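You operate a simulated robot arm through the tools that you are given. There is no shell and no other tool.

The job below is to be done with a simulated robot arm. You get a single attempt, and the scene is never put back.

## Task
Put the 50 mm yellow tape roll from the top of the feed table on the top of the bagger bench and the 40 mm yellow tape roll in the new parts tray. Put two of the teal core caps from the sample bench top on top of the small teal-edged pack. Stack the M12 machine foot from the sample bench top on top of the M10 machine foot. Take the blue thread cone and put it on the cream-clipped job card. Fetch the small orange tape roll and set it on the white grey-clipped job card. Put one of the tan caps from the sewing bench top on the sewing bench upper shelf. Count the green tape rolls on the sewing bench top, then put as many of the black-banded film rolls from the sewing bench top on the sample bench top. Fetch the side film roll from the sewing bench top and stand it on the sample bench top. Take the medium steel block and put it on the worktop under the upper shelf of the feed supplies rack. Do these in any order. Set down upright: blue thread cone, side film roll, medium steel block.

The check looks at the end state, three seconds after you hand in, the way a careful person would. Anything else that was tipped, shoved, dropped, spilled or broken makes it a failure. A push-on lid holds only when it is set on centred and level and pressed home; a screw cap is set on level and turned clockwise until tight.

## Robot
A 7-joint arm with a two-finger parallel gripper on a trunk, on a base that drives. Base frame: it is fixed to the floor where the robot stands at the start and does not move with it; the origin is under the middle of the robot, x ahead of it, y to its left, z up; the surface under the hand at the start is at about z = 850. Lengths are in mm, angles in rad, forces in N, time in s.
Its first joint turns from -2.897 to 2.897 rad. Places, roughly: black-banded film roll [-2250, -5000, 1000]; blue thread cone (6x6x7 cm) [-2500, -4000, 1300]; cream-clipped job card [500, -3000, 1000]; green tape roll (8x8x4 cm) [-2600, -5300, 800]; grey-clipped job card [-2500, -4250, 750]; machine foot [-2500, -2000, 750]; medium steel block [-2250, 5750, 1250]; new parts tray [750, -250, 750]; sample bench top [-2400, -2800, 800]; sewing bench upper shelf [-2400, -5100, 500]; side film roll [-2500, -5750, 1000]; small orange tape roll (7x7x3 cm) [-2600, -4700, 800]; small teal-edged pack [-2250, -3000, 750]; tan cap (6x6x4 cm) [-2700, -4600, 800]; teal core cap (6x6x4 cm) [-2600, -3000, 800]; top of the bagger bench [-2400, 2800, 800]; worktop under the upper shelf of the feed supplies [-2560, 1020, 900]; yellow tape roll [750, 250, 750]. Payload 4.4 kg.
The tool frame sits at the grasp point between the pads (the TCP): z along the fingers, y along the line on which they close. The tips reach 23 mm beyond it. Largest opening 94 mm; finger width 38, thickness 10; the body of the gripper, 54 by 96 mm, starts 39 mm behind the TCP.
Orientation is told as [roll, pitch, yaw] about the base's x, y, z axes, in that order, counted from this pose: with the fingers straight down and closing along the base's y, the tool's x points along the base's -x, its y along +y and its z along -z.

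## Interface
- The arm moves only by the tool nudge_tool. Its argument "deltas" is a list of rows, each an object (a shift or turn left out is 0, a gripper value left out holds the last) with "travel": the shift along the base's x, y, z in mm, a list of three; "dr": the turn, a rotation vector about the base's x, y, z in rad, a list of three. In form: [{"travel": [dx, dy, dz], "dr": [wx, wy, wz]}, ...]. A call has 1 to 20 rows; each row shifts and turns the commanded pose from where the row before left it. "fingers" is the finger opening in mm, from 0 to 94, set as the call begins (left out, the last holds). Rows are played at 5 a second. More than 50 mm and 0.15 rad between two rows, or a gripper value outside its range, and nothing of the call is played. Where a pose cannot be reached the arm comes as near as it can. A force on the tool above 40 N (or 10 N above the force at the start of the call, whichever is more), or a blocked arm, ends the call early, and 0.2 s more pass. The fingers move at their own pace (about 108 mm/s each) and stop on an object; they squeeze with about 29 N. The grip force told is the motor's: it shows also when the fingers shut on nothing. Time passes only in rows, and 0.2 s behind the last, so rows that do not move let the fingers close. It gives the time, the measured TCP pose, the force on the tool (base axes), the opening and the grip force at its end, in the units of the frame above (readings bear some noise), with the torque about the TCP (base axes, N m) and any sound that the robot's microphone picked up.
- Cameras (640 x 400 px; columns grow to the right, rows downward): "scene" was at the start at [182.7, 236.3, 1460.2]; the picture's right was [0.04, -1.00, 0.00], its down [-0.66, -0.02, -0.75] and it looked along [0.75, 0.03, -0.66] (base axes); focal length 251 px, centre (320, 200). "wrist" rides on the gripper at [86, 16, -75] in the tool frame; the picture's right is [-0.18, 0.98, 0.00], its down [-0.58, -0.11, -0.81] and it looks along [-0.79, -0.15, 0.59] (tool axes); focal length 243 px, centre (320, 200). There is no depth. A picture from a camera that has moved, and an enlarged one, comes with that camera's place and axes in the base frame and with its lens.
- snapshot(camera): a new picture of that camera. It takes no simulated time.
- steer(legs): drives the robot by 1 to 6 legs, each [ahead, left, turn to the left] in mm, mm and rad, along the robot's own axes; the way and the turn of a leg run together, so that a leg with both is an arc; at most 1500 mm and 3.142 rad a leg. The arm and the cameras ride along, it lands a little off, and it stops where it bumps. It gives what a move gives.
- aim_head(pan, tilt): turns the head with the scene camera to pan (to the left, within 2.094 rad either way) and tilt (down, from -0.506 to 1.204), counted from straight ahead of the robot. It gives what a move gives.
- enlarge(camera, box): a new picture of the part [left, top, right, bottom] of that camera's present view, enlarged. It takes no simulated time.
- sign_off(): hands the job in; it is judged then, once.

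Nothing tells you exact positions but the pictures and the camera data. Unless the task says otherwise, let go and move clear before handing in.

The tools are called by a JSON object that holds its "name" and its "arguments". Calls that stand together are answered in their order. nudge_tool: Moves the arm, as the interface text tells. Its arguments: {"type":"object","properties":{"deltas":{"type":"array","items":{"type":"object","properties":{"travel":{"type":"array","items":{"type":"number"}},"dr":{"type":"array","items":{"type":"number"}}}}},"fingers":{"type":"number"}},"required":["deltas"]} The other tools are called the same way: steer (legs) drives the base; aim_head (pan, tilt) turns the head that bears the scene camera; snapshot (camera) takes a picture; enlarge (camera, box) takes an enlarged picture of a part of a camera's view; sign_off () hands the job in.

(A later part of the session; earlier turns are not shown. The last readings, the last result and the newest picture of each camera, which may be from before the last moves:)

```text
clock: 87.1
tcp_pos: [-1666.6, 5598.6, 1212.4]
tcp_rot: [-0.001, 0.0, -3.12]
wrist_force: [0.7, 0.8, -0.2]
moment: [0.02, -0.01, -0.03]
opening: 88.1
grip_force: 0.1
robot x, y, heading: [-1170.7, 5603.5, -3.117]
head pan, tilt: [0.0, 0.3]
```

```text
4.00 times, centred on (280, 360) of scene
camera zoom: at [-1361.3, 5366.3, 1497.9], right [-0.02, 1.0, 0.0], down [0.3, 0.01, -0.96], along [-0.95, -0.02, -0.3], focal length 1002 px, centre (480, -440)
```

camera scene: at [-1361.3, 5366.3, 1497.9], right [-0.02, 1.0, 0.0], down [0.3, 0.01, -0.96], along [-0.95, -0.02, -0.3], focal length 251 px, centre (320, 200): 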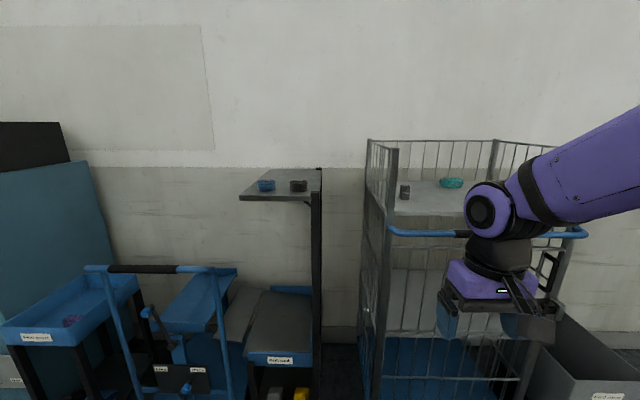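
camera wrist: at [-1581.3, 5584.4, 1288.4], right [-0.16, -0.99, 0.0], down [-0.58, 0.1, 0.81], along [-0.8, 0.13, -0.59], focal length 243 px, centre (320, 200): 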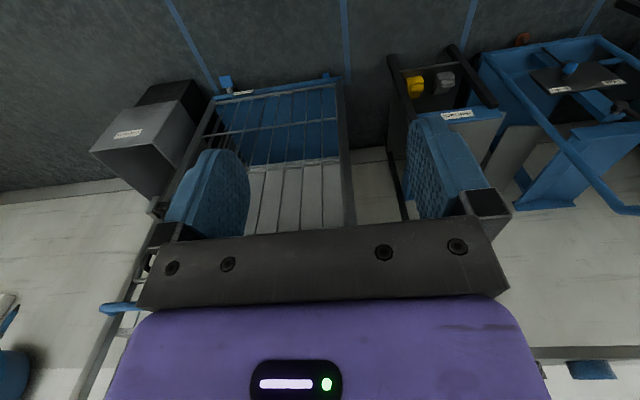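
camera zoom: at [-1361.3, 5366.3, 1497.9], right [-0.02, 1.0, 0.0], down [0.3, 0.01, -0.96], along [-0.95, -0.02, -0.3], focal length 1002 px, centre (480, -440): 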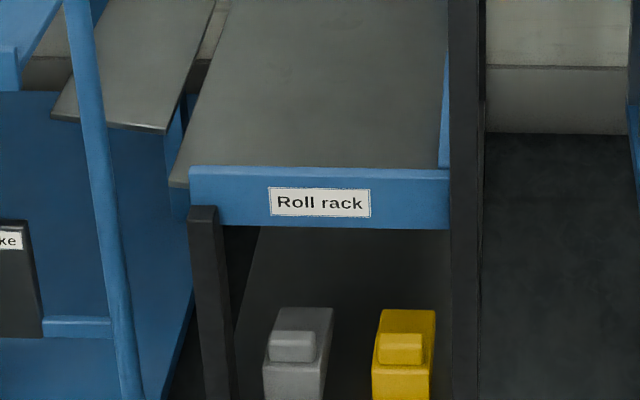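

The block labelled "Medium" stands on the cage's top shelf, near its left side. I'll raise the arm, drive a little closer and triangulate it.

{"name": "nudge_tool", "arguments": {"deltas": [{"travel": [0, 0, 45]}, {"travel": [0, 0, 45]}, {"travel": [0, 0, 45]}, {"travel": [0, 0, 45]}, {}], "fingers": 80}}

{"name": "steer", "arguments": {"legs": [[180, -100, -0.025]]}}

{"name": "snapshot", "arguments": {"camera": "scene"}}

{"name": "enlarge", "arguments": {"camera": "scene", "box": [340, 120, 500, 220]}}

```text
clock: 88.3
tcp_pos: [-1669.7, 5600.0, 1395.3]
tcp_rot: [0.0, -0.001, -3.118]
wrist_force: [0.1, -0.5, -0.3]
moment: [0.01, -0.01, 0.0]
opening: 80.2
grip_force: 0.0
robot x, y, heading: [-1171.0, 5608.9, -3.117]
head pan, tilt: [0.0, 0.3]
```

```text
clock: 89.9
tcp_pos: [-1851.7, 5710.7, 1394.9]
tcp_rot: [-0.001, 0.0, 3.134]
wrist_force: [1.0, -0.4, 0.4]
moment: [-0.02, -0.02, -0.02]
opening: 79.9
grip_force: 0.0
robot x, y, heading: [-1351.4, 5705.0, 3.132]
head pan, tilt: [0.0, 0.3]
```

```text
taken
camera scene: at [-1550.3, 5468.8, 1497.9], right [0.01, 1.0, 0.0], down [0.3, 0.0, -0.96], along [-0.96, 0.0, -0.3], focal length 251 px, centre (320, 200)
```

scene: 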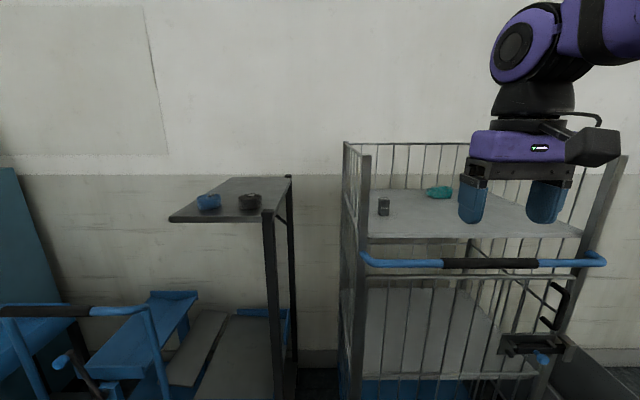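

```text
4.00 times, centred on (420, 170) of scene
camera zoom: at [-1550.3, 5468.8, 1497.9], right [0.01, 1.0, 0.0], down [0.3, 0.0, -0.96], along [-0.96, 0.0, -0.3], focal length 1002 px, centre (-80, 320)
```

zoom: 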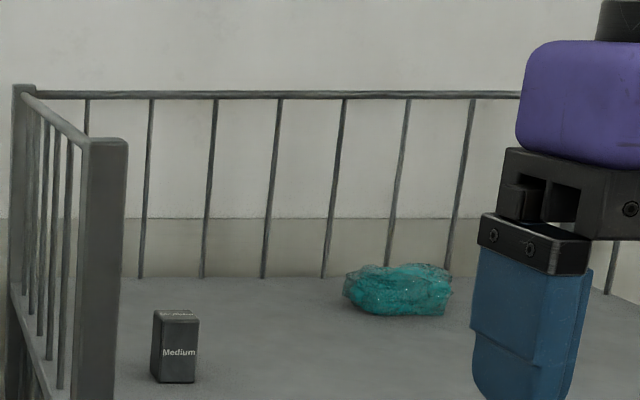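

The block base is at about (−2380, 5700), shelf height about 1190. I'll drive 150 mm closer and move the gripper in above it to check.

{"name": "steer", "arguments": {"legs": [[160, 0, 0]]}}

{"name": "nudge_tool", "arguments": {"deltas": [{"travel": [-40, 0, 0]}, {"travel": [-40, 0, 0]}, {"travel": [-40, 0, 0]}, {"travel": [-40, 0, 0]}, {"travel": [-40, 0, 0]}, {"travel": [-40, 0, 0]}, {"travel": [-40, 0, 0]}, {"travel": [-40, 0, 0]}, {}]}}

{"name": "snapshot", "arguments": {"camera": "wrist"}}

{"name": "snapshot", "arguments": {"camera": "scene"}}

```text
clock: 91.3
tcp_pos: [-2010.8, 5711.8, 1395.2]
tcp_rot: [0.002, -0.001, 3.134]
wrist_force: [0.4, 1.1, 0.7]
moment: [-0.03, -0.04, 0.0]
opening: 79.9
grip_force: 0.1
robot x, y, heading: [-1512.1, 5707.3, 3.134]
head pan, tilt: [0.0, 0.3]
```

```text
clock: 93.3
tcp_pos: [-2328.1, 5713.0, 1393.3]
tcp_rot: [-0.001, 0.001, 3.134]
wrist_force: [0.3, 0.1, -1.3]
moment: [0.02, -0.01, 0.01]
opening: 80.0
grip_force: 0.0
robot x, y, heading: [-1511.3, 5703.8, 3.137]
head pan, tilt: [0.0, 0.3]
```

```text
taken
camera wrist: at [-2242.5, 5695.6, 1468.9], right [-0.19, -0.98, 0.0], down [-0.58, 0.11, 0.81], along [-0.79, 0.15, -0.59], focal length 243 px, centre (320, 200)
```

wrist: 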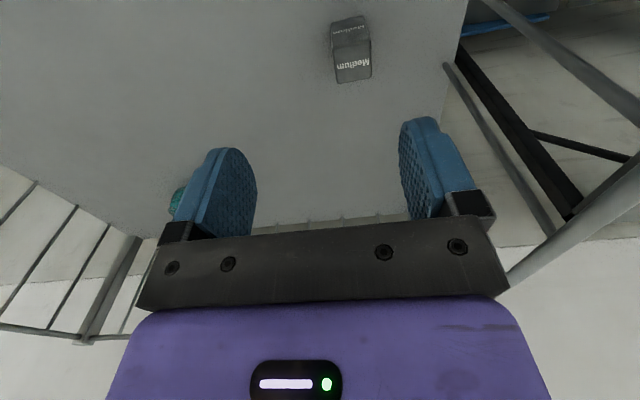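

```text
taken
camera scene: at [-1709.4, 5469.8, 1497.9], right [0.01, 1.0, 0.0], down [0.3, 0.0, -0.96], along [-0.96, 0.01, -0.3], focal length 251 px, centre (320, 200)
```

scene: 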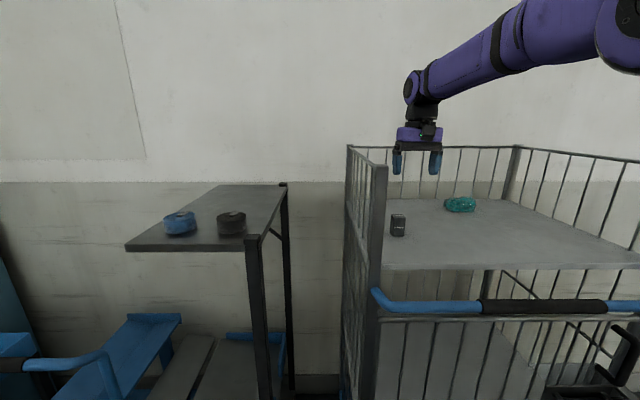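

I'll enlarge the block in the present scene view to refine its place.

{"name": "enlarge", "arguments": {"camera": "scene", "box": [340, 140, 480, 270]}}

{"name": "enlarge", "arguments": {"camera": "wrist", "box": [290, 0, 410, 100]}}

```text
3.08 times, centred on (410, 205) of scene
camera zoom: at [-1709.4, 5469.8, 1497.9], right [0.01, 1.0, 0.0], down [0.3, 0.0, -0.96], along [-0.96, 0.01, -0.3], focal length 771 px, centre (43, 185)
```

zoom: 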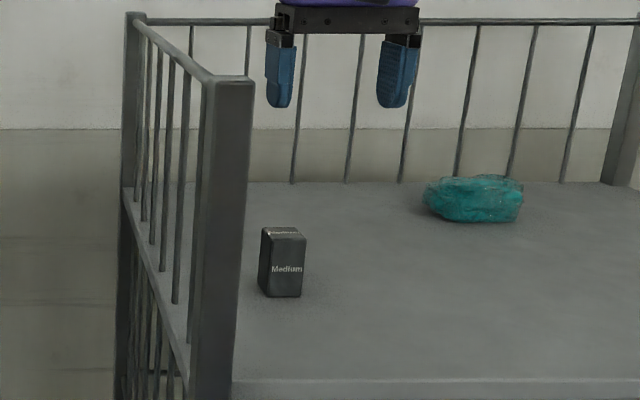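

```text
4.00 times, centred on (350, 50) of wrist
camera zoom: at [-2242.5, 5695.6, 1468.9], right [-0.19, -0.98, 0.0], down [-0.58, 0.11, 0.81], along [-0.79, 0.15, -0.59], focal length 970 px, centre (200, 800)
```

zoom: 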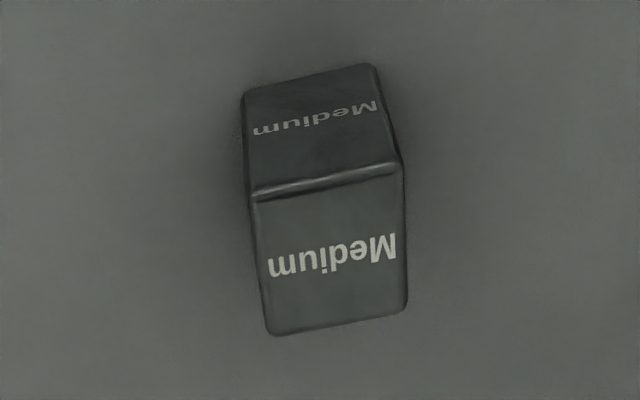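

The block is about 33 mm wide and 50 mm tall, centred at (−2343, 5687), with its top at about 1254. I'll descend around it and grip.

{"name": "nudge_tool", "arguments": {"deltas": [{"travel": [-15, -26, 0]}, {"travel": [0, 0, -45]}, {"travel": [0, 0, -40]}, {"travel": [0, 0, -25]}, {}], "fingers": 70}}

{"name": "snapshot", "arguments": {"camera": "wrist"}}

{"name": "enlarge", "arguments": {"camera": "scene", "box": [340, 140, 480, 270]}}

```text
clock: 94.5
tcp_pos: [-2346.0, 5686.1, 1284.7]
tcp_rot: [0.0, 0.001, 3.136]
wrist_force: [0.1, -0.3, -0.1]
moment: [0.0, -0.01, -0.01]
opening: 69.9
grip_force: 0.0
robot x, y, heading: [-1513.3, 5704.9, 3.14]
head pan, tilt: [0.0, 0.3]
```

```text
taken
camera wrist: at [-2260.7, 5669.2, 1359.3], right [-0.19, -0.98, 0.0], down [-0.58, 0.11, 0.81], along [-0.79, 0.15, -0.59], focal length 243 px, centre (320, 200)
```

wrist: 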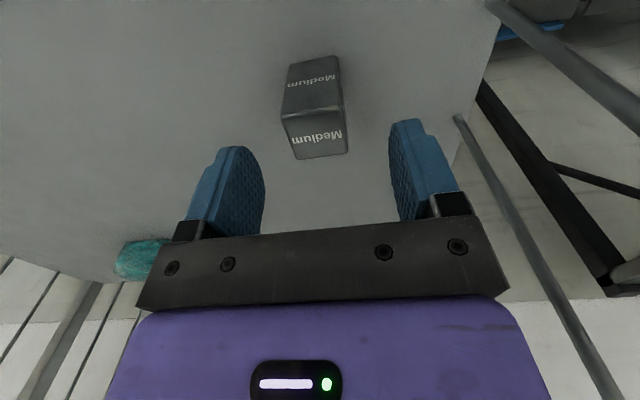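

```text
3.08 times, centred on (410, 205) of scene
camera zoom: at [-1709.4, 5469.7, 1497.9], right [0.01, 1.0, 0.0], down [0.3, 0.0, -0.96], along [-0.96, 0.01, -0.3], focal length 771 px, centre (43, 185)
```

zoom: 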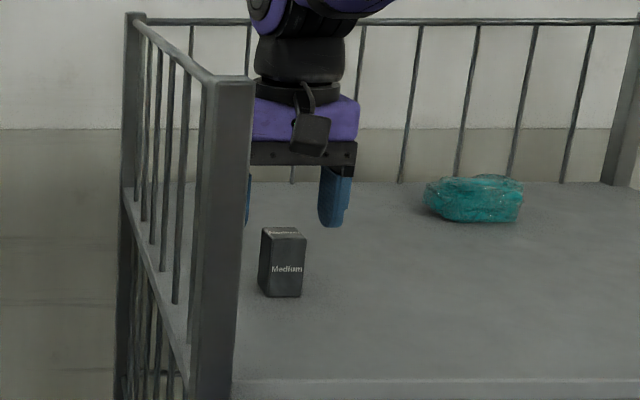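

Alignment is good. Descending to grip height and closing.

{"name": "nudge_tool", "arguments": {"deltas": [{"travel": [3, 0, -25]}, {"travel": [0, 0, -15]}, {"travel": [0, 0, -12]}, {}], "fingers": 70}}

{"name": "nudge_tool", "arguments": {"deltas": [{}, {}, {}], "fingers": 0}}

{"name": "snapshot", "arguments": {"camera": "wrist"}}

```text
clock: 95.5
tcp_pos: [-2341.4, 5684.9, 1232.6]
tcp_rot: [0.0, -0.002, 3.134]
wrist_force: [-0.8, 0.1, 0.1]
moment: [0.02, -0.01, 0.0]
opening: 69.8
grip_force: 0.0
robot x, y, heading: [-1515.9, 5702.5, 3.137]
head pan, tilt: [0.0, 0.3]
```

```text
clock: 96.3
tcp_pos: [-2342.4, 5685.4, 1233.1]
tcp_rot: [0.001, 0.0, 3.135]
wrist_force: [-0.8, 1.8, 0.7]
moment: [0.01, 0.03, 0.0]
opening: 32.1
grip_force: 29.0
robot x, y, heading: [-1512.3, 5703.7, 3.141]
head pan, tilt: [0.0, 0.3]
```

```text
taken
camera wrist: at [-2255.1, 5668.4, 1308.6], right [-0.19, -0.98, 0.0], down [-0.58, 0.11, 0.81], along [-0.79, 0.15, -0.59], focal length 243 px, centre (320, 200)
```

wrist: 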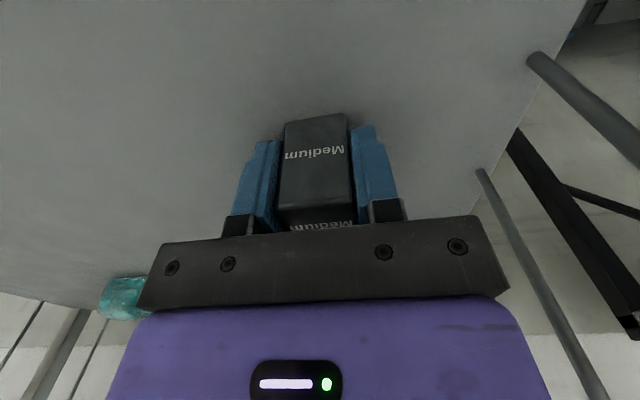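

The block is gripped. I'll lift it, draw it out the open front, and back away.

{"name": "nudge_tool", "arguments": {"deltas": [{"travel": [0, 0, 30]}, {"travel": [0, 0, 40]}, {"travel": [0, 0, 45]}, {"travel": [0, 0, 40]}, {"travel": [41, 3, 0]}, {"travel": [41, 3, 0]}, {"travel": [41, 3, 0]}, {"travel": [41, 3, 0]}, {"travel": [41, 3, 0]}, {"travel": [41, 3, 0]}, {"travel": [41, 3, 0]}, {"travel": [41, 3, 0]}, {}]}}

{"name": "steer", "arguments": {"legs": [[-400, 0, 0.002]]}}

{"name": "snapshot", "arguments": {"camera": "wrist"}}

{"name": "aim_head", "arguments": {"pan": 1.4, "tilt": 0.4}}

{"name": "snapshot", "arguments": {"camera": "scene"}}

```text
clock: 99.2
tcp_pos: [-2013.2, 5709.1, 1389.8]
tcp_rot: [0.0, 0.0, 3.135]
wrist_force: [-0.3, 0.5, -4.8]
moment: [0.02, 0.01, 0.01]
opening: 31.9
grip_force: 29.2
robot x, y, heading: [-1513.5, 5704.5, 3.138]
head pan, tilt: [0.0, 0.3]
```

```text
clock: 101.7
tcp_pos: [-1607.7, 5703.9, 1389.7]
tcp_rot: [0.001, 0.0, -3.136]
wrist_force: [0.1, 0.1, -4.0]
moment: [0.0, -0.04, -0.01]
opening: 31.7
grip_force: 28.7
robot x, y, heading: [-1107.0, 5703.9, -3.132]
head pan, tilt: [0.0, 0.3]
```

```text
taken
camera wrist: at [-1521.7, 5687.7, 1464.6], right [-0.18, -0.98, 0.0], down [-0.58, 0.1, 0.81], along [-0.79, 0.14, -0.59], focal length 243 px, centre (320, 200)
```

wrist: 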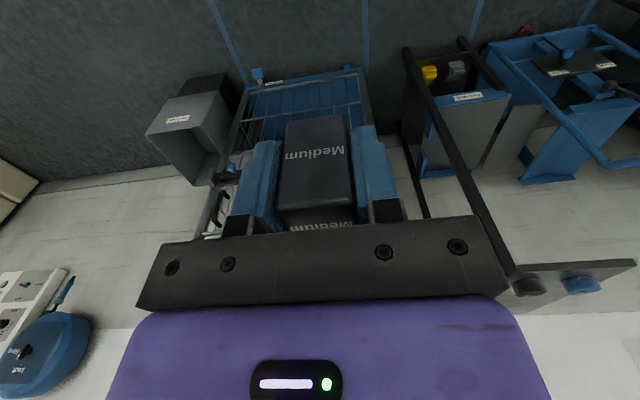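

```text
clock: 103.2
tcp_pos: [-1608.2, 5703.8, 1389.0]
tcp_rot: [-0.001, 0.002, -3.136]
wrist_force: [0.5, 0.6, -3.9]
moment: [-0.01, -0.01, 0.03]
opening: 31.8
grip_force: 28.9
robot x, y, heading: [-1109.2, 5706.6, -3.132]
head pan, tilt: [1.4, 0.4]
```

```text
taken
camera scene: at [-1222.5, 5377.0, 1488.6], right [-0.99, 0.16, 0.0], down [0.06, 0.38, -0.92], along [-0.15, -0.91, -0.39], focal length 251 px, centre (320, 200)
```

scene: 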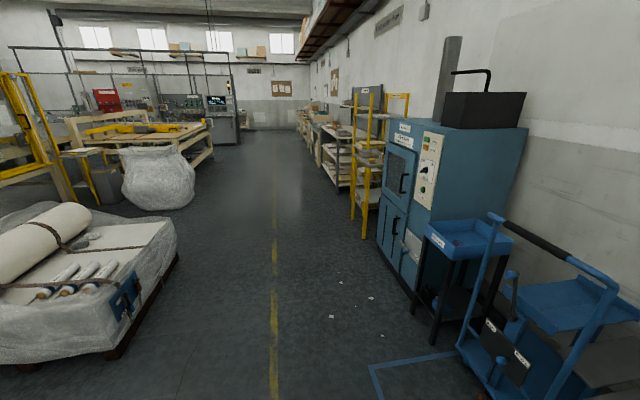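

I'll strafe down the aisle to the feed supplies rack at y≈1020.

{"name": "steer", "arguments": {"legs": [[0, 1500, 0], [0, 1500, 0], [0, 1500, -0.01]]}}

{"name": "aim_head", "arguments": {"pan": 0, "tilt": 0.4}}

{"name": "snapshot", "arguments": {"camera": "scene"}}

```text
clock: 124.8
tcp_pos: [-1931.5, 1264.6, 1390.6]
tcp_rot: [0.0, 0.0, 3.026]
wrist_force: [0.7, -0.4, -4.9]
moment: [0.01, -0.05, -0.01]
opening: 31.8
grip_force: 29.1
robot x, y, heading: [-1437.8, 1208.0, 3.024]
head pan, tilt: [1.4, 0.4]
```

```text
clock: 126.3
tcp_pos: [-1930.9, 1265.3, 1388.9]
tcp_rot: [0.0, 0.0, 3.028]
wrist_force: [-0.1, -0.4, -3.0]
moment: [0.01, 0.0, 0.02]
opening: 32.0
grip_force: 28.7
robot x, y, heading: [-1434.8, 1206.3, 3.025]
head pan, tilt: [0.0, 0.4]
```

```text
taken
camera scene: at [-1654.4, 992.4, 1488.6], right [0.11, 0.99, 0.0], down [0.39, -0.04, -0.92], along [-0.92, 0.1, -0.39], focal length 251 px, centre (320, 200)
```

scene: 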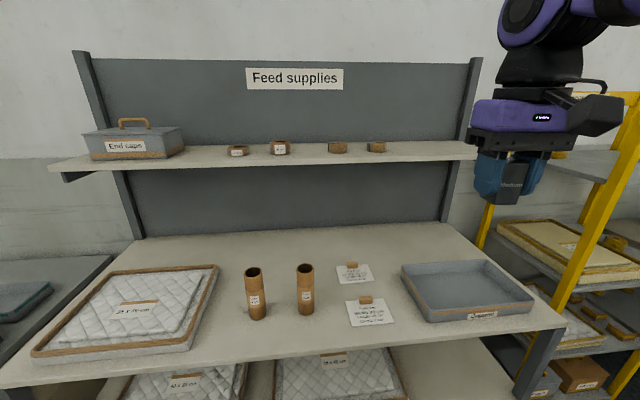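

The drive drifted, so I'm at (−1436, 1207), in front of the feed supplies rack. I'll straighten up, line up with y≈1020, and triangulate the worktop and upper shelf.

{"name": "steer", "arguments": {"legs": [[0, 0, 0.117], [0, 180, 0]]}}

{"name": "snapshot", "arguments": {"camera": "scene"}}

{"name": "aim_head", "arguments": {"pan": 0, "tilt": 0.8}}

{"name": "snapshot", "arguments": {"camera": "scene"}}

```text
clock: 128.3
tcp_pos: [-1935.1, 1032.0, 1388.5]
tcp_rot: [-0.001, 0.0, -3.14]
wrist_force: [0.0, 0.3, -4.1]
moment: [0.0, -0.03, -0.01]
opening: 31.9
grip_force: 28.8
robot x, y, heading: [-1435.4, 1030.5, -3.139]
head pan, tilt: [0.0, 0.4]
```

```text
taken
camera scene: at [-1627.5, 793.7, 1488.6], right [0.0, 1.0, 0.0], down [0.39, 0.0, -0.92], along [-0.92, 0.0, -0.39], focal length 251 px, centre (320, 200)
```

scene: 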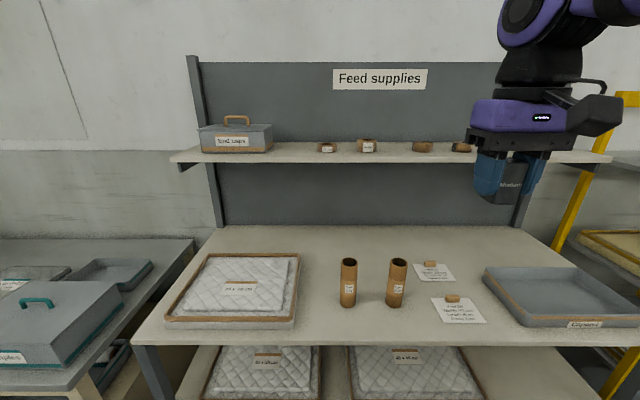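

```text
clock: 129.2
tcp_pos: [-1934.6, 1031.7, 1389.0]
tcp_rot: [0.0, -0.001, -3.139]
wrist_force: [-0.1, -0.1, -4.7]
moment: [0.02, -0.01, -0.01]
opening: 32.0
grip_force: 28.6
robot x, y, heading: [-1432.8, 1029.4, -3.138]
head pan, tilt: [0.0, 0.799]
```

```text
taken
camera scene: at [-1615.6, 793.7, 1453.6], right [0.0, 1.0, 0.0], down [0.72, 0.0, -0.7], along [-0.7, 0.0, -0.72], focal length 251 px, centre (320, 200)
```

scene: 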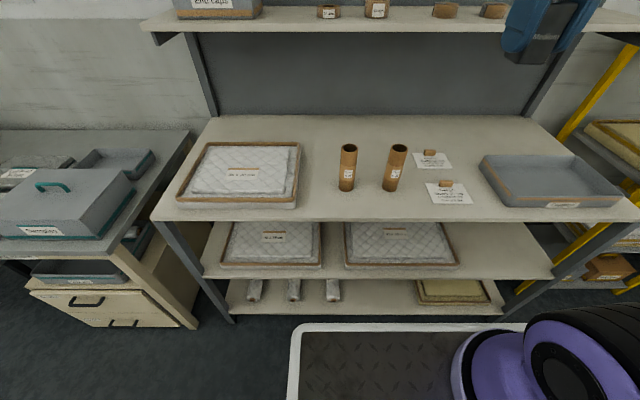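

Measured: worktop z≈905 spanning x −2088…−2687, upper shelf front edge at x≈−2420 with underside about 1275. I'll set the block under that shelf at about (−2510, 1095): first drive 140 mm closer, then descend in front of the shelf.

{"name": "steer", "arguments": {"legs": [[140, 0, 0]]}}

{"name": "aim_head", "arguments": {"pan": 0, "tilt": 0.45}}

{"name": "nudge_tool", "arguments": {"deltas": [{"travel": [-39, 11, 0]}, {"travel": [-39, 11, 0]}, {"travel": [-39, 11, 0]}, {"travel": [-39, 11, 0]}, {"travel": [-39, 11, 0]}, {"travel": [-39, 11, 0]}, {}]}}

{"name": "snapshot", "arguments": {"camera": "scene"}}

{"name": "snapshot", "arguments": {"camera": "wrist"}}

```text
clock: 130.5
tcp_pos: [-2071.7, 1030.7, 1388.9]
tcp_rot: [-0.001, -0.001, -3.14]
wrist_force: [-0.5, 0.4, -4.8]
moment: [0.0, -0.03, 0.0]
opening: 31.8
grip_force: 28.7
robot x, y, heading: [-1570.9, 1034.3, -3.135]
head pan, tilt: [0.0, 0.799]
```

```text
clock: 131.3
tcp_pos: [-2072.7, 1029.5, 1388.4]
tcp_rot: [0.001, 0.0, -3.14]
wrist_force: [0.3, 0.3, -4.6]
moment: [0.0, 0.01, -0.03]
opening: 31.9
grip_force: 28.8
robot x, y, heading: [-1570.4, 1032.7, -3.134]
head pan, tilt: [0.0, 0.45]
```

```text
clock: 132.9
tcp_pos: [-2303.1, 1096.2, 1388.5]
tcp_rot: [0.001, 0.0, -3.139]
wrist_force: [0.4, -0.8, -4.5]
moment: [0.01, -0.01, -0.03]
opening: 31.9
grip_force: 29.3
robot x, y, heading: [-1573.6, 1032.7, -3.141]
head pan, tilt: [0.0, 0.45]
```

```text
taken
camera scene: at [-1765.0, 793.2, 1483.9], right [0.0, 1.0, 0.0], down [0.44, 0.0, -0.9], along [-0.9, 0.0, -0.44], focal length 251 px, centre (320, 200)
```

scene: 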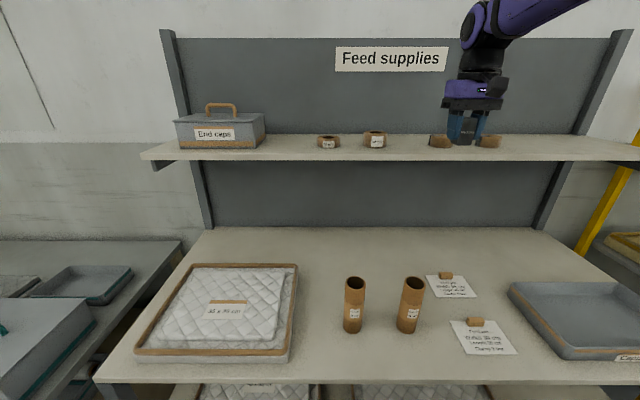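

```text
taken
camera wrist: at [-2217.3, 1080.0, 1464.2], right [-0.18, -0.98, 0.0], down [-0.58, 0.11, 0.81], along [-0.79, 0.15, -0.59], focal length 243 px, centre (320, 200)
```

wrist: 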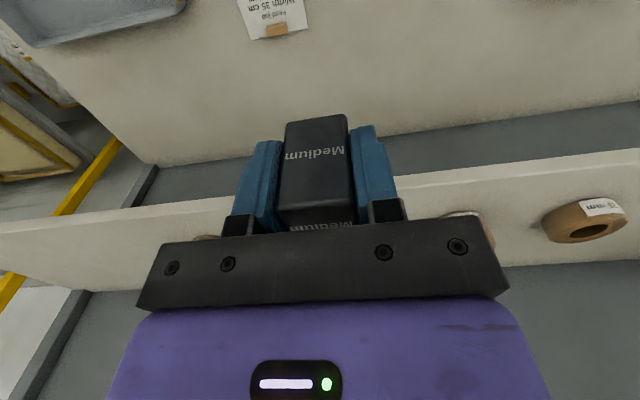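

The shelf edge at x≈−2420 is confirmed by the wrist view. Descending in front of it at x≈−2303.

{"name": "nudge_tool", "arguments": {"deltas": [{"travel": [0, 0, -47]}, {"travel": [0, 0, -47]}, {"travel": [0, 0, -47]}, {"travel": [0, 0, -47]}, {"travel": [0, 0, -47]}, {"travel": [0, 0, -47]}, {"travel": [0, 0, -47]}, {"travel": [0, 0, -47]}, {"travel": [0, 0, -44]}, {}]}}

{"name": "snapshot", "arguments": {"camera": "scene"}}

{"name": "snapshot", "arguments": {"camera": "wrist"}}

```text
clock: 135.2
tcp_pos: [-2305.1, 1092.7, 968.0]
tcp_rot: [-0.001, 0.0, -3.139]
wrist_force: [-0.3, -0.4, -4.2]
moment: [0.03, -0.01, -0.03]
opening: 31.7
grip_force: 28.7
robot x, y, heading: [-1572.0, 1027.5, -3.141]
head pan, tilt: [0.0, 0.45]
```

```text
taken
camera scene: at [-1764.8, 793.2, 1484.0], right [0.0, 1.0, 0.0], down [0.44, 0.0, -0.9], along [-0.9, 0.0, -0.44], focal length 251 px, centre (320, 200)
```

scene: 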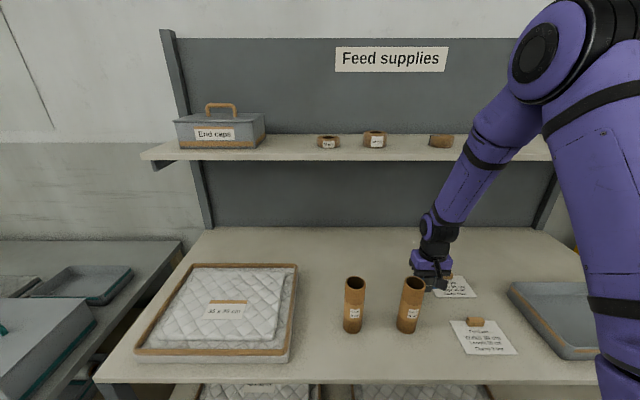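

```text
taken
camera wrist: at [-2218.7, 1077.3, 1043.3], right [-0.18, -0.98, 0.0], down [-0.58, 0.11, 0.81], along [-0.79, 0.15, -0.59], focal length 243 px, centre (320, 200)
```

wrist: 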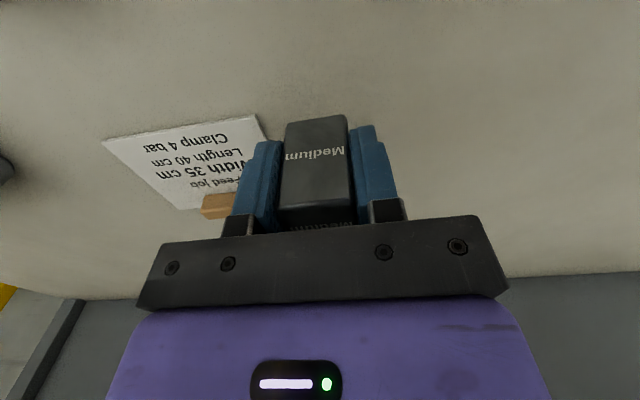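

The forearm is steep here, so going far under the shelf tool-down would crowd its edge. I'll set the block down upright at about x=−2400, then regrasp it with a tilted tool and carry it further back.

{"name": "nudge_tool", "arguments": {"deltas": [{"travel": [-32, -5, 0]}, {"travel": [-32, -5, 0]}, {"travel": [-31, -5, 0]}, {"travel": [0, 0, -20]}, {"travel": [0, 0, -8]}, {}]}}

{"name": "nudge_tool", "arguments": {"deltas": [{"travel": [0, 0, -1.5]}, {"travel": [0, 0, -1.5]}, {"travel": [0, 0, -1.5]}, {"travel": [0, 0, -1.5]}, {}]}}

```text
clock: 136.6
tcp_pos: [-2402.2, 1080.9, 942.9]
tcp_rot: [0.0, -0.001, -3.139]
wrist_force: [1.3, 0.3, -4.8]
moment: [0.0, -0.01, -0.01]
opening: 32.2
grip_force: 28.8
robot x, y, heading: [-1574.4, 1027.9, -3.137]
head pan, tilt: [0.0, 0.45]
```

```text
clock: 137.8
tcp_pos: [-2402.7, 1082.0, 934.2]
tcp_rot: [0.0, 0.0, -3.141]
wrist_force: [0.4, 0.0, -3.6]
moment: [0.03, 0.0, 0.04]
opening: 32.3
grip_force: 29.1
robot x, y, heading: [-1571.6, 1029.6, -3.135]
head pan, tilt: [0.0, 0.45]
```

{"name": "nudge_tool", "arguments": {"deltas": [{"travel": [0, 0, -1.5]}, {"travel": [0, 0, -1.5]}, {"travel": [0, 0, -1]}, {}]}}

```text
clock: 138.8
tcp_pos: [-2402.0, 1081.1, 932.1]
tcp_rot: [-0.001, -0.004, -3.139]
wrist_force: [-4.4, -3.4, 20.4]
moment: [-0.09, 0.07, -0.03]
opening: 31.5
grip_force: 29.0
robot x, y, heading: [-1574.3, 1027.7, -3.137]
head pan, tilt: [0.0, 0.45]
```

The block is standing on the worktop. I'll release, rise, tilt the tool by 0.5 rad toward the rack and check before regrasping.

{"name": "nudge_tool", "arguments": {"deltas": [{"travel": [0, 0, 0.5]}, {}, {"travel": [0, 0, 20]}, {"travel": [0, 0, 25]}, {"travel": [0, 0, 25]}, {"travel": [9, 0, -1], "dr": [0, 0.125, 0]}, {"travel": [9, 0, -1], "dr": [0, 0.125, 0]}, {"travel": [9, 0, -1], "dr": [0, 0.125, 0]}, {"travel": [9, 0, -1], "dr": [0, 0.125, 0]}, {}], "fingers": 60}}

{"name": "snapshot", "arguments": {"camera": "wrist"}}

{"name": "snapshot", "arguments": {"camera": "scene"}}

```text
clock: 140.9
tcp_pos: [-2366.3, 1081.8, 995.9]
tcp_rot: [-0.003, -0.5, -3.138]
wrist_force: [0.4, -0.8, 0.2]
moment: [0.0, 0.04, 0.01]
opening: 60.1
grip_force: 0.1
robot x, y, heading: [-1569.8, 1030.2, -3.136]
head pan, tilt: [0.0, 0.45]
```

```text
taken
camera wrist: at [-2253.8, 1065.7, 1021.0], right [-0.16, -0.98, 0.09], down [-0.12, 0.11, 0.99], along [-0.98, 0.15, -0.14], focal length 243 px, centre (320, 200)
```

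wrist: 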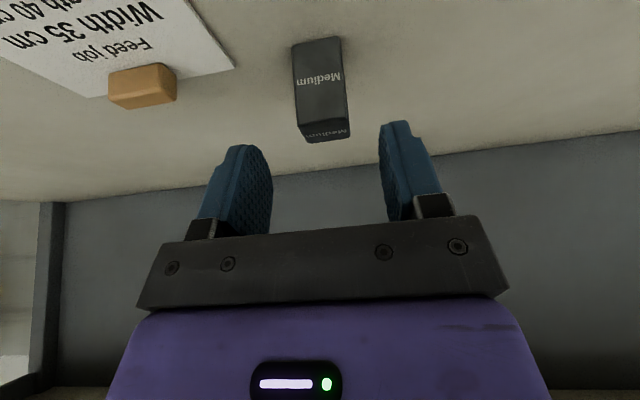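

```text
taken
camera scene: at [-1764.9, 793.2, 1484.0], right [0.0, 1.0, 0.0], down [0.44, 0.0, -0.9], along [-0.9, 0.0, -0.44], focal length 251 px, centre (320, 200)
```

scene: 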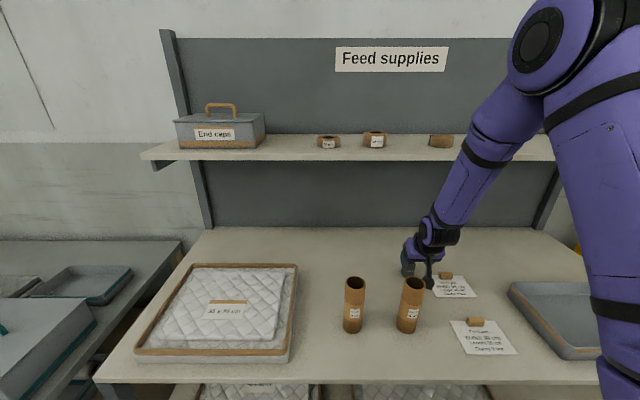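

The block stands upright with the tool tilted in front of it. I'll advance along the finger axis and regrasp.

{"name": "nudge_tool", "arguments": {"deltas": [{"travel": [-12, 0, -22]}, {"travel": [-12, 0, -21]}, {"travel": [-11, 0, -17]}, {}], "fingers": 60}}

{"name": "nudge_tool", "arguments": {"deltas": [{}, {}, {}], "fingers": 0}}

{"name": "snapshot", "arguments": {"camera": "wrist"}}

```text
clock: 141.9
tcp_pos: [-2400.3, 1082.4, 938.1]
tcp_rot: [0.0, -0.499, -3.139]
wrist_force: [0.2, -0.8, -0.4]
moment: [0.03, 0.01, 0.02]
opening: 59.9
grip_force: 0.2
robot x, y, heading: [-1572.3, 1033.0, -3.137]
head pan, tilt: [0.0, 0.45]
```

```text
clock: 142.8
tcp_pos: [-2399.1, 1082.8, 937.8]
tcp_rot: [-0.002, -0.499, -3.139]
wrist_force: [-0.9, -1.2, -1.0]
moment: [-0.12, 0.07, 0.0]
opening: 31.8
grip_force: 29.1
robot x, y, heading: [-1571.7, 1031.5, -3.14]
head pan, tilt: [0.0, 0.45]
```

```text
taken
camera wrist: at [-2288.5, 1066.2, 963.1], right [-0.16, -0.98, 0.09], down [-0.12, 0.11, 0.99], along [-0.98, 0.15, -0.14], focal length 243 px, centre (320, 200)
```

wrist: 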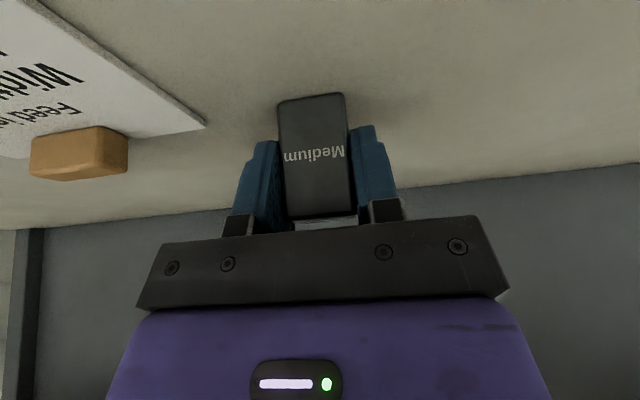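

Regrasped. I'll lift it slightly, carry it 130 mm back under the shelf, and lower.

{"name": "nudge_tool", "arguments": {"deltas": [{"travel": [0, 0, 5]}, {"travel": [0, 0, 5]}, {"travel": [-30, 0, 0]}, {"travel": [-30, 0, 0]}, {"travel": [-30, 0, 0]}, {"travel": [-30, 0, 0]}, {"travel": [0, 0, -4]}, {"travel": [0, 0, -3]}, {}]}}

{"name": "snapshot", "arguments": {"camera": "wrist"}}

{"name": "snapshot", "arguments": {"camera": "scene"}}

```text
clock: 144.8
tcp_pos: [-2521.3, 1079.8, 941.0]
tcp_rot: [-0.001, -0.5, -3.137]
wrist_force: [0.6, 0.1, -4.2]
moment: [-0.04, -0.03, -0.02]
opening: 31.9
grip_force: 28.7
robot x, y, heading: [-1571.5, 1031.2, -3.136]
head pan, tilt: [0.0, 0.45]
```

```text
taken
camera wrist: at [-2410.3, 1064.0, 965.7], right [-0.16, -0.98, 0.09], down [-0.12, 0.11, 0.99], along [-0.98, 0.15, -0.14], focal length 243 px, centre (320, 200)
```

wrist: 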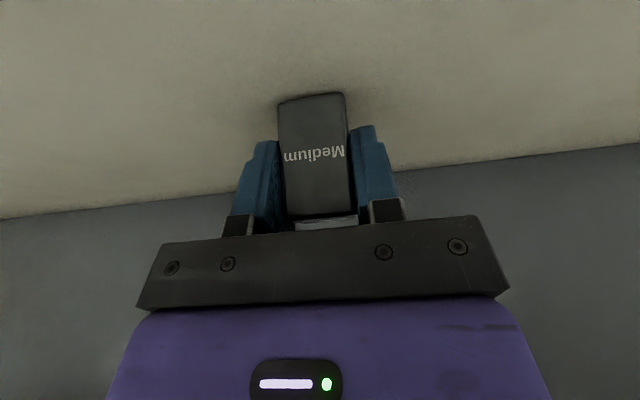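

```text
taken
camera scene: at [-1765.0, 793.2, 1483.9], right [0.0, 1.0, 0.0], down [0.44, 0.0, -0.9], along [-0.9, 0.0, -0.44], focal length 251 px, centre (320, 200)
```

scene: 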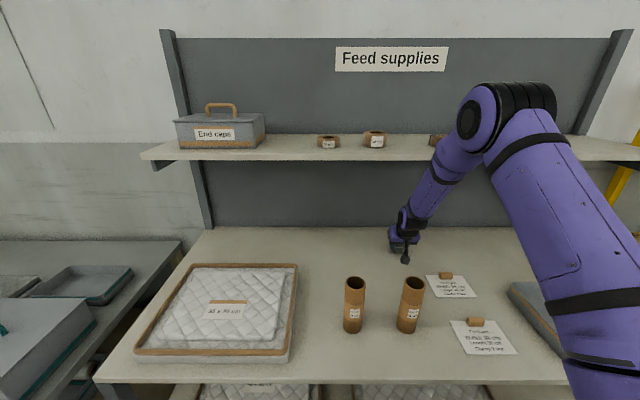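

Block is under the shelf. Lowering the last few millimetres to contact.

{"name": "nudge_tool", "arguments": {"deltas": [{"travel": [0, 0, -1.2]}, {"travel": [0, 0, -1.2]}, {"travel": [0, 0, -1]}, {"travel": [0, 0, -0.6]}, {}]}}

```text
clock: 145.9
tcp_pos: [-2520.9, 1081.1, 938.4]
tcp_rot: [-0.002, -0.502, -3.14]
wrist_force: [-3.5, 2.8, 8.5]
moment: [-0.06, -0.01, -0.03]
opening: 31.7
grip_force: 29.8
robot x, y, heading: [-1572.5, 1028.9, -3.136]
head pan, tilt: [0.0, 0.45]
```

Contact felt. I'll open and withdraw straight out toward the robot, then check the block.

{"name": "nudge_tool", "arguments": {"deltas": [{}, {}, {"travel": [25, 0, 4]}, {"travel": [35, 0, 10]}, {"travel": [40, 0, 15]}, {"travel": [40, 0, 20]}, {"travel": [20, 0, 40], "dr": [0, -0.1, 0]}, {"travel": [10, 0, 48], "dr": [0, -0.1, 0]}, {"travel": [10, 0, 48], "dr": [0, -0.1, 0]}, {"travel": [10, 0, 48], "dr": [0, -0.1, 0]}, {"travel": [10, 0, 48], "dr": [0, -0.1, 0]}, {"travel": [0, 0, 50]}, {"travel": [0, 0, 50]}, {"travel": [20, 0, 45]}, {}], "fingers": 60}}

{"name": "snapshot", "arguments": {"camera": "scene"}}

{"name": "enlarge", "arguments": {"camera": "scene", "box": [360, 200, 480, 275]}}

```text
clock: 149.2
tcp_pos: [-2300.5, 1079.7, 1365.7]
tcp_rot: [0.0, -0.001, -3.139]
wrist_force: [-0.4, 0.0, 0.5]
moment: [0.01, 0.0, 0.0]
opening: 60.0
grip_force: 0.1
robot x, y, heading: [-1573.3, 1035.1, -3.141]
head pan, tilt: [0.0, 0.45]
```

```text
taken
camera scene: at [-1764.9, 793.2, 1484.0], right [0.0, 1.0, 0.0], down [0.44, 0.0, -0.9], along [-0.9, 0.0, -0.44], focal length 251 px, centre (320, 200)
```

scene: 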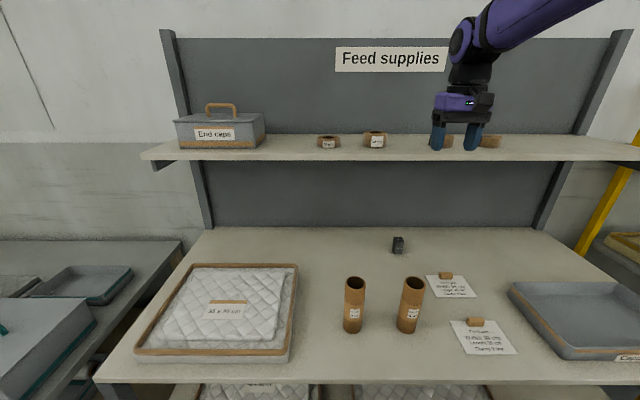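

```text
5.33 times, centred on (420, 238) of scene
camera zoom: at [-1764.9, 793.2, 1484.0], right [0.0, 1.0, 0.0], down [0.44, 0.0, -0.9], along [-0.9, 0.0, -0.44], focal length 1336 px, centre (-213, 0)
```

zoom: 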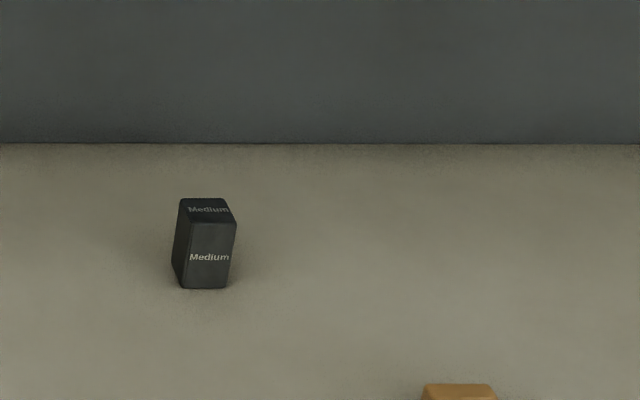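

The medium block stands upright under the upper shelf. Next is the sample bench; I'll tuck the arm, back off, and look left toward the crate and benches.

{"name": "nudge_tool", "arguments": {"deltas": [{"travel": [40, -8, -10]}, {"travel": [40, -8, -10]}, {"travel": [40, -8, -10]}, {"travel": [40, -8, -10]}, {"travel": [40, -8, -10]}, {"travel": [40, -8, -10]}, {}]}}

{"name": "steer", "arguments": {"legs": [[-150, 0, 0]]}}

{"name": "aim_head", "arguments": {"pan": 1.5, "tilt": 0.5}}

{"name": "snapshot", "arguments": {"camera": "scene"}}

```text
clock: 150.8
tcp_pos: [-2058.1, 1032.9, 1300.3]
tcp_rot: [-0.002, 0.0, -3.139]
wrist_force: [0.1, -0.5, 0.1]
moment: [0.03, -0.02, -0.02]
opening: 60.1
grip_force: 0.0
robot x, y, heading: [-1570.0, 1029.8, -3.137]
head pan, tilt: [0.0, 0.45]
```

```text
clock: 152.1
tcp_pos: [-1908.2, 1032.9, 1303.1]
tcp_rot: [-0.001, 0.001, -3.139]
wrist_force: [0.9, 0.4, 0.3]
moment: [0.01, 0.01, 0.0]
opening: 60.1
grip_force: 0.1
robot x, y, heading: [-1421.3, 1033.9, -3.143]
head pan, tilt: [0.0, 0.45]
```

```text
clock: 153.7
tcp_pos: [-1908.6, 1033.2, 1302.2]
tcp_rot: [-0.001, 0.0, -3.139]
wrist_force: [-0.4, 0.2, 0.3]
moment: [-0.04, 0.0, 0.03]
opening: 59.8
grip_force: 0.0
robot x, y, heading: [-1419.3, 1027.2, -3.145]
head pan, tilt: [1.499, 0.499]
```

```text
taken
camera scene: at [-1527.9, 703.3, 1479.5], right [-1.0, 0.07, 0.0], down [0.03, 0.48, -0.88], along [-0.06, -0.88, -0.48], focal length 251 px, centre (320, 200)
```

scene: 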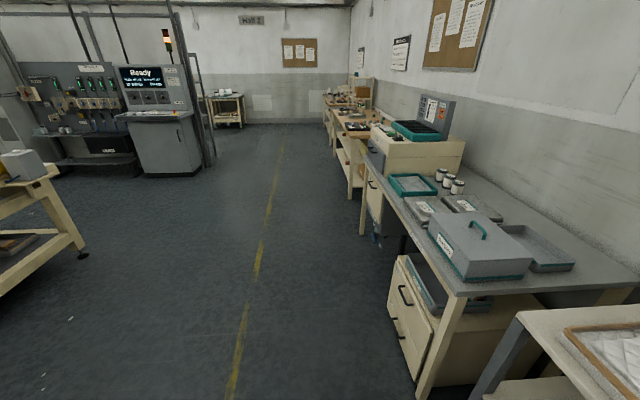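

The way toward the benches is clear. I'll move to x≈−1150 and strafe to the sample bench area in stages.

{"name": "steer", "arguments": {"legs": [[-250, 0, 0.003], [0, 1500, 0.02]]}}

{"name": "aim_head", "arguments": {"pan": 0.6, "tilt": 0.4}}

{"name": "snapshot", "arguments": {"camera": "scene"}}

```text
clock: 162.6
tcp_pos: [-1653.2, -479.6, 1301.9]
tcp_rot: [0.001, 0.001, -3.136]
wrist_force: [0.4, 0.7, -0.3]
moment: [0.01, -0.01, 0.01]
opening: 59.9
grip_force: 0.1
robot x, y, heading: [-1166.1, -476.6, -3.137]
head pan, tilt: [1.499, 0.499]
```

```text
clock: 163.8
tcp_pos: [-1653.5, -479.1, 1303.4]
tcp_rot: [0.001, 0.002, -3.136]
wrist_force: [-0.2, 0.3, -0.6]
moment: [-0.03, 0.02, -0.02]
opening: 59.8
grip_force: 0.1
robot x, y, heading: [-1166.8, -478.0, -3.132]
head pan, tilt: [0.6, 0.4]
```

```text
taken
camera scene: at [-1342.1, -770.2, 1488.6], right [-0.57, 0.82, 0.0], down [0.32, 0.22, -0.92], along [-0.76, -0.53, -0.39], focal length 251 px, centre (320, 200)
```

scene: 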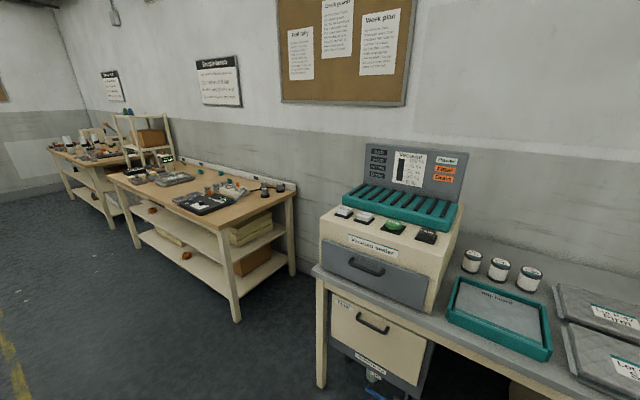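

Heading held well. I'll continue to the sample bench and take a full look at it.

{"name": "steer", "arguments": {"legs": [[0, 1500, 0.02], [0, 350, 0.0]]}}

{"name": "aim_head", "arguments": {"pan": 0.0, "tilt": 0.5}}

{"name": "snapshot", "arguments": {"camera": "scene"}}

{"name": "aim_head", "arguments": {"pan": 0.7, "tilt": 0.5}}

{"name": "snapshot", "arguments": {"camera": "scene"}}

```text
clock: 173.1
tcp_pos: [-1581.5, -2359.0, 1301.8]
tcp_rot: [0.0, -0.001, -3.084]
wrist_force: [0.7, -0.9, -0.7]
moment: [0.0, 0.0, 0.01]
opening: 59.9
grip_force: 0.0
robot x, y, heading: [-1097.0, -2337.0, -3.085]
head pan, tilt: [0.6, 0.4]
```

```text
clock: 174.1
tcp_pos: [-1581.1, -2359.3, 1302.3]
tcp_rot: [0.0, 0.0, -3.084]
wrist_force: [0.9, 0.0, -0.1]
moment: [-0.01, 0.01, 0.03]
opening: 59.9
grip_force: 0.1
robot x, y, heading: [-1095.9, -2337.6, -3.081]
head pan, tilt: [0.0, 0.499]
```

```text
taken
camera scene: at [-1272.8, -2582.0, 1479.5], right [-0.06, 1.0, 0.0], down [0.48, 0.03, -0.88], along [-0.88, -0.05, -0.48], focal length 251 px, centre (320, 200)
```

scene: 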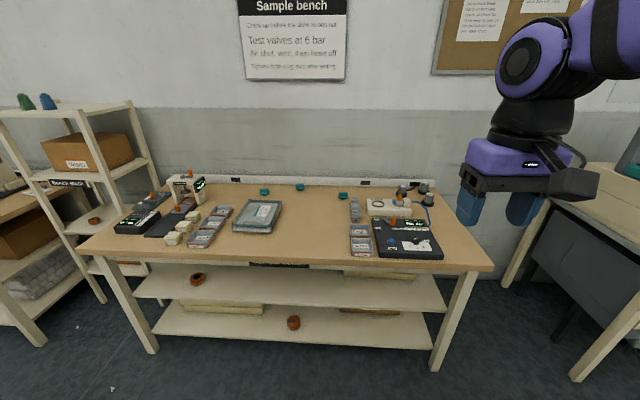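

```text
clock: 175.2
tcp_pos: [-1581.2, -2358.4, 1302.5]
tcp_rot: [0.0, 0.0, -3.084]
wrist_force: [-0.3, 0.0, -0.3]
moment: [0.02, 0.03, 0.0]
opening: 60.1
grip_force: 0.0
robot x, y, heading: [-1092.3, -2332.3, -3.087]
head pan, tilt: [0.7, 0.499]
```

```text
taken
camera scene: at [-1248.1, -2639.1, 1479.5], right [-0.69, 0.73, 0.0], down [0.35, 0.33, -0.88], along [-0.64, -0.6, -0.48], focal length 251 px, centre (320, 200)
```

scene: 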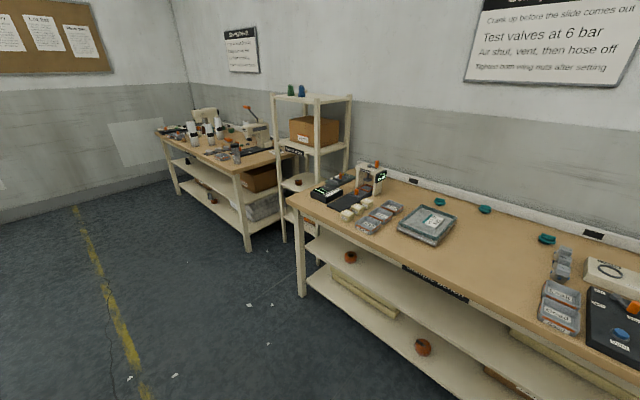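

The sample bench is in view; the blue and green cones stand on the narrow rack's top. I'll enlarge parts of the bench.

{"name": "aim_head", "arguments": {"pan": 0.0, "tilt": 0.5}}

{"name": "enlarge", "arguments": {"camera": "scene", "box": [80, 160, 290, 270]}}

{"name": "enlarge", "arguments": {"camera": "scene", "box": [280, 160, 490, 275]}}

```text
clock: 176.3
tcp_pos: [-1581.2, -2358.9, 1303.5]
tcp_rot: [-0.001, -0.001, -3.085]
wrist_force: [-0.4, 0.2, 0.4]
moment: [-0.02, -0.01, 0.01]
opening: 60.1
grip_force: 0.1
robot x, y, heading: [-1094.8, -2331.8, -3.086]
head pan, tilt: [0.0, 0.499]
```

```text
3.05 times, centred on (185, 215) of scene
camera zoom: at [-1272.8, -2582.0, 1479.5], right [-0.06, 1.0, 0.0], down [0.48, 0.03, -0.88], along [-0.88, -0.05, -0.48], focal length 764 px, centre (731, 154)
```

zoom: 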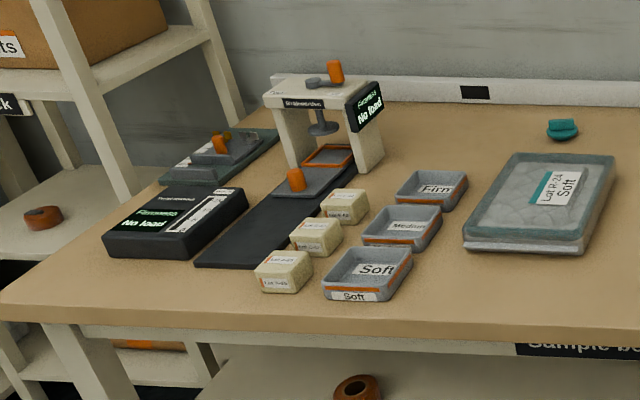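

```text
3.05 times, centred on (385, 218) of scene
camera zoom: at [-1272.8, -2582.0, 1479.5], right [-0.06, 1.0, 0.0], down [0.48, 0.03, -0.88], along [-0.88, -0.05, -0.48], focal length 764 px, centre (122, 147)
```

zoom: 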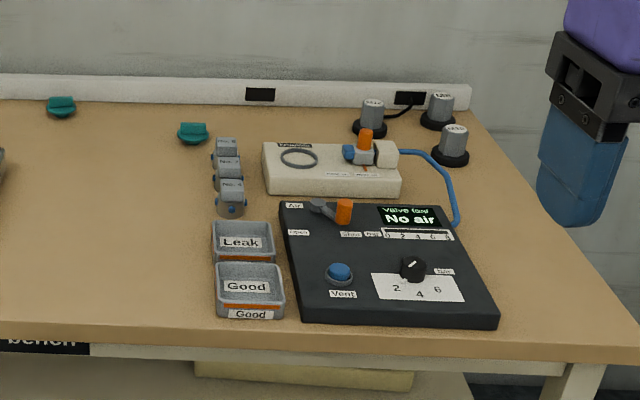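

Three teal caps lie at the back of the bench, the teal-edged pack ("Lot R-24 Soft") is mid-left, and three machine feet stand at the right rear. I'll approach the feet first.

{"name": "steer", "arguments": {"legs": [[0, 0, -0.055], [390, -150, 0]]}}

{"name": "aim_head", "arguments": {"pan": 0.0, "tilt": 0.6}}

{"name": "snapshot", "arguments": {"camera": "scene"}}

{"name": "snapshot", "arguments": {"camera": "wrist"}}

```text
clock: 179.3
tcp_pos: [-1967.3, -2190.5, 1302.2]
tcp_rot: [-0.001, 0.001, -3.133]
wrist_force: [0.3, 0.3, 0.4]
moment: [-0.01, 0.01, 0.01]
opening: 59.9
grip_force: 0.1
robot x, y, heading: [-1480.0, -2189.4, -3.132]
head pan, tilt: [0.0, 0.499]
```

```text
clock: 179.9
tcp_pos: [-1967.7, -2189.3, 1302.2]
tcp_rot: [0.0, 0.0, -3.133]
wrist_force: [-0.3, 0.2, -0.1]
moment: [0.0, 0.04, -0.01]
opening: 60.0
grip_force: 0.1
robot x, y, heading: [-1477.6, -2188.3, -3.135]
head pan, tilt: [0.0, 0.6]
```

```text
taken
camera scene: at [-1667.3, -2427.4, 1470.4], right [-0.01, 1.0, 0.0], down [0.56, 0.01, -0.83], along [-0.83, -0.01, -0.56], focal length 251 px, centre (320, 200)
```

scene: 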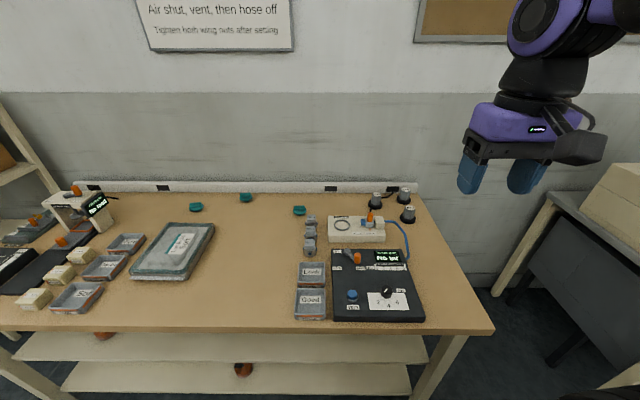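

```text
taken
camera wrist: at [-1880.5, -2205.1, 1377.9], right [-0.18, -0.98, 0.0], down [-0.58, 0.1, 0.81], along [-0.79, 0.14, -0.59], focal length 243 px, centre (320, 200)
```

wrist: 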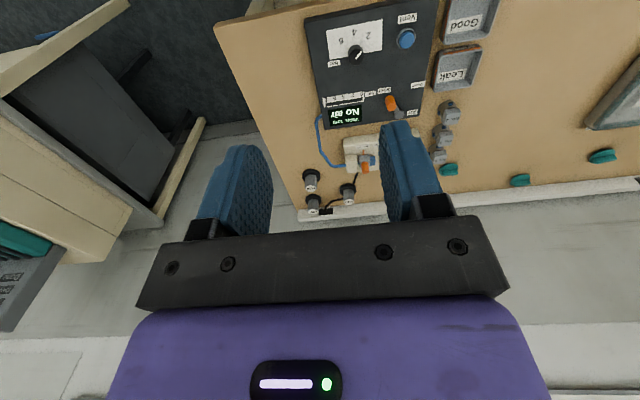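

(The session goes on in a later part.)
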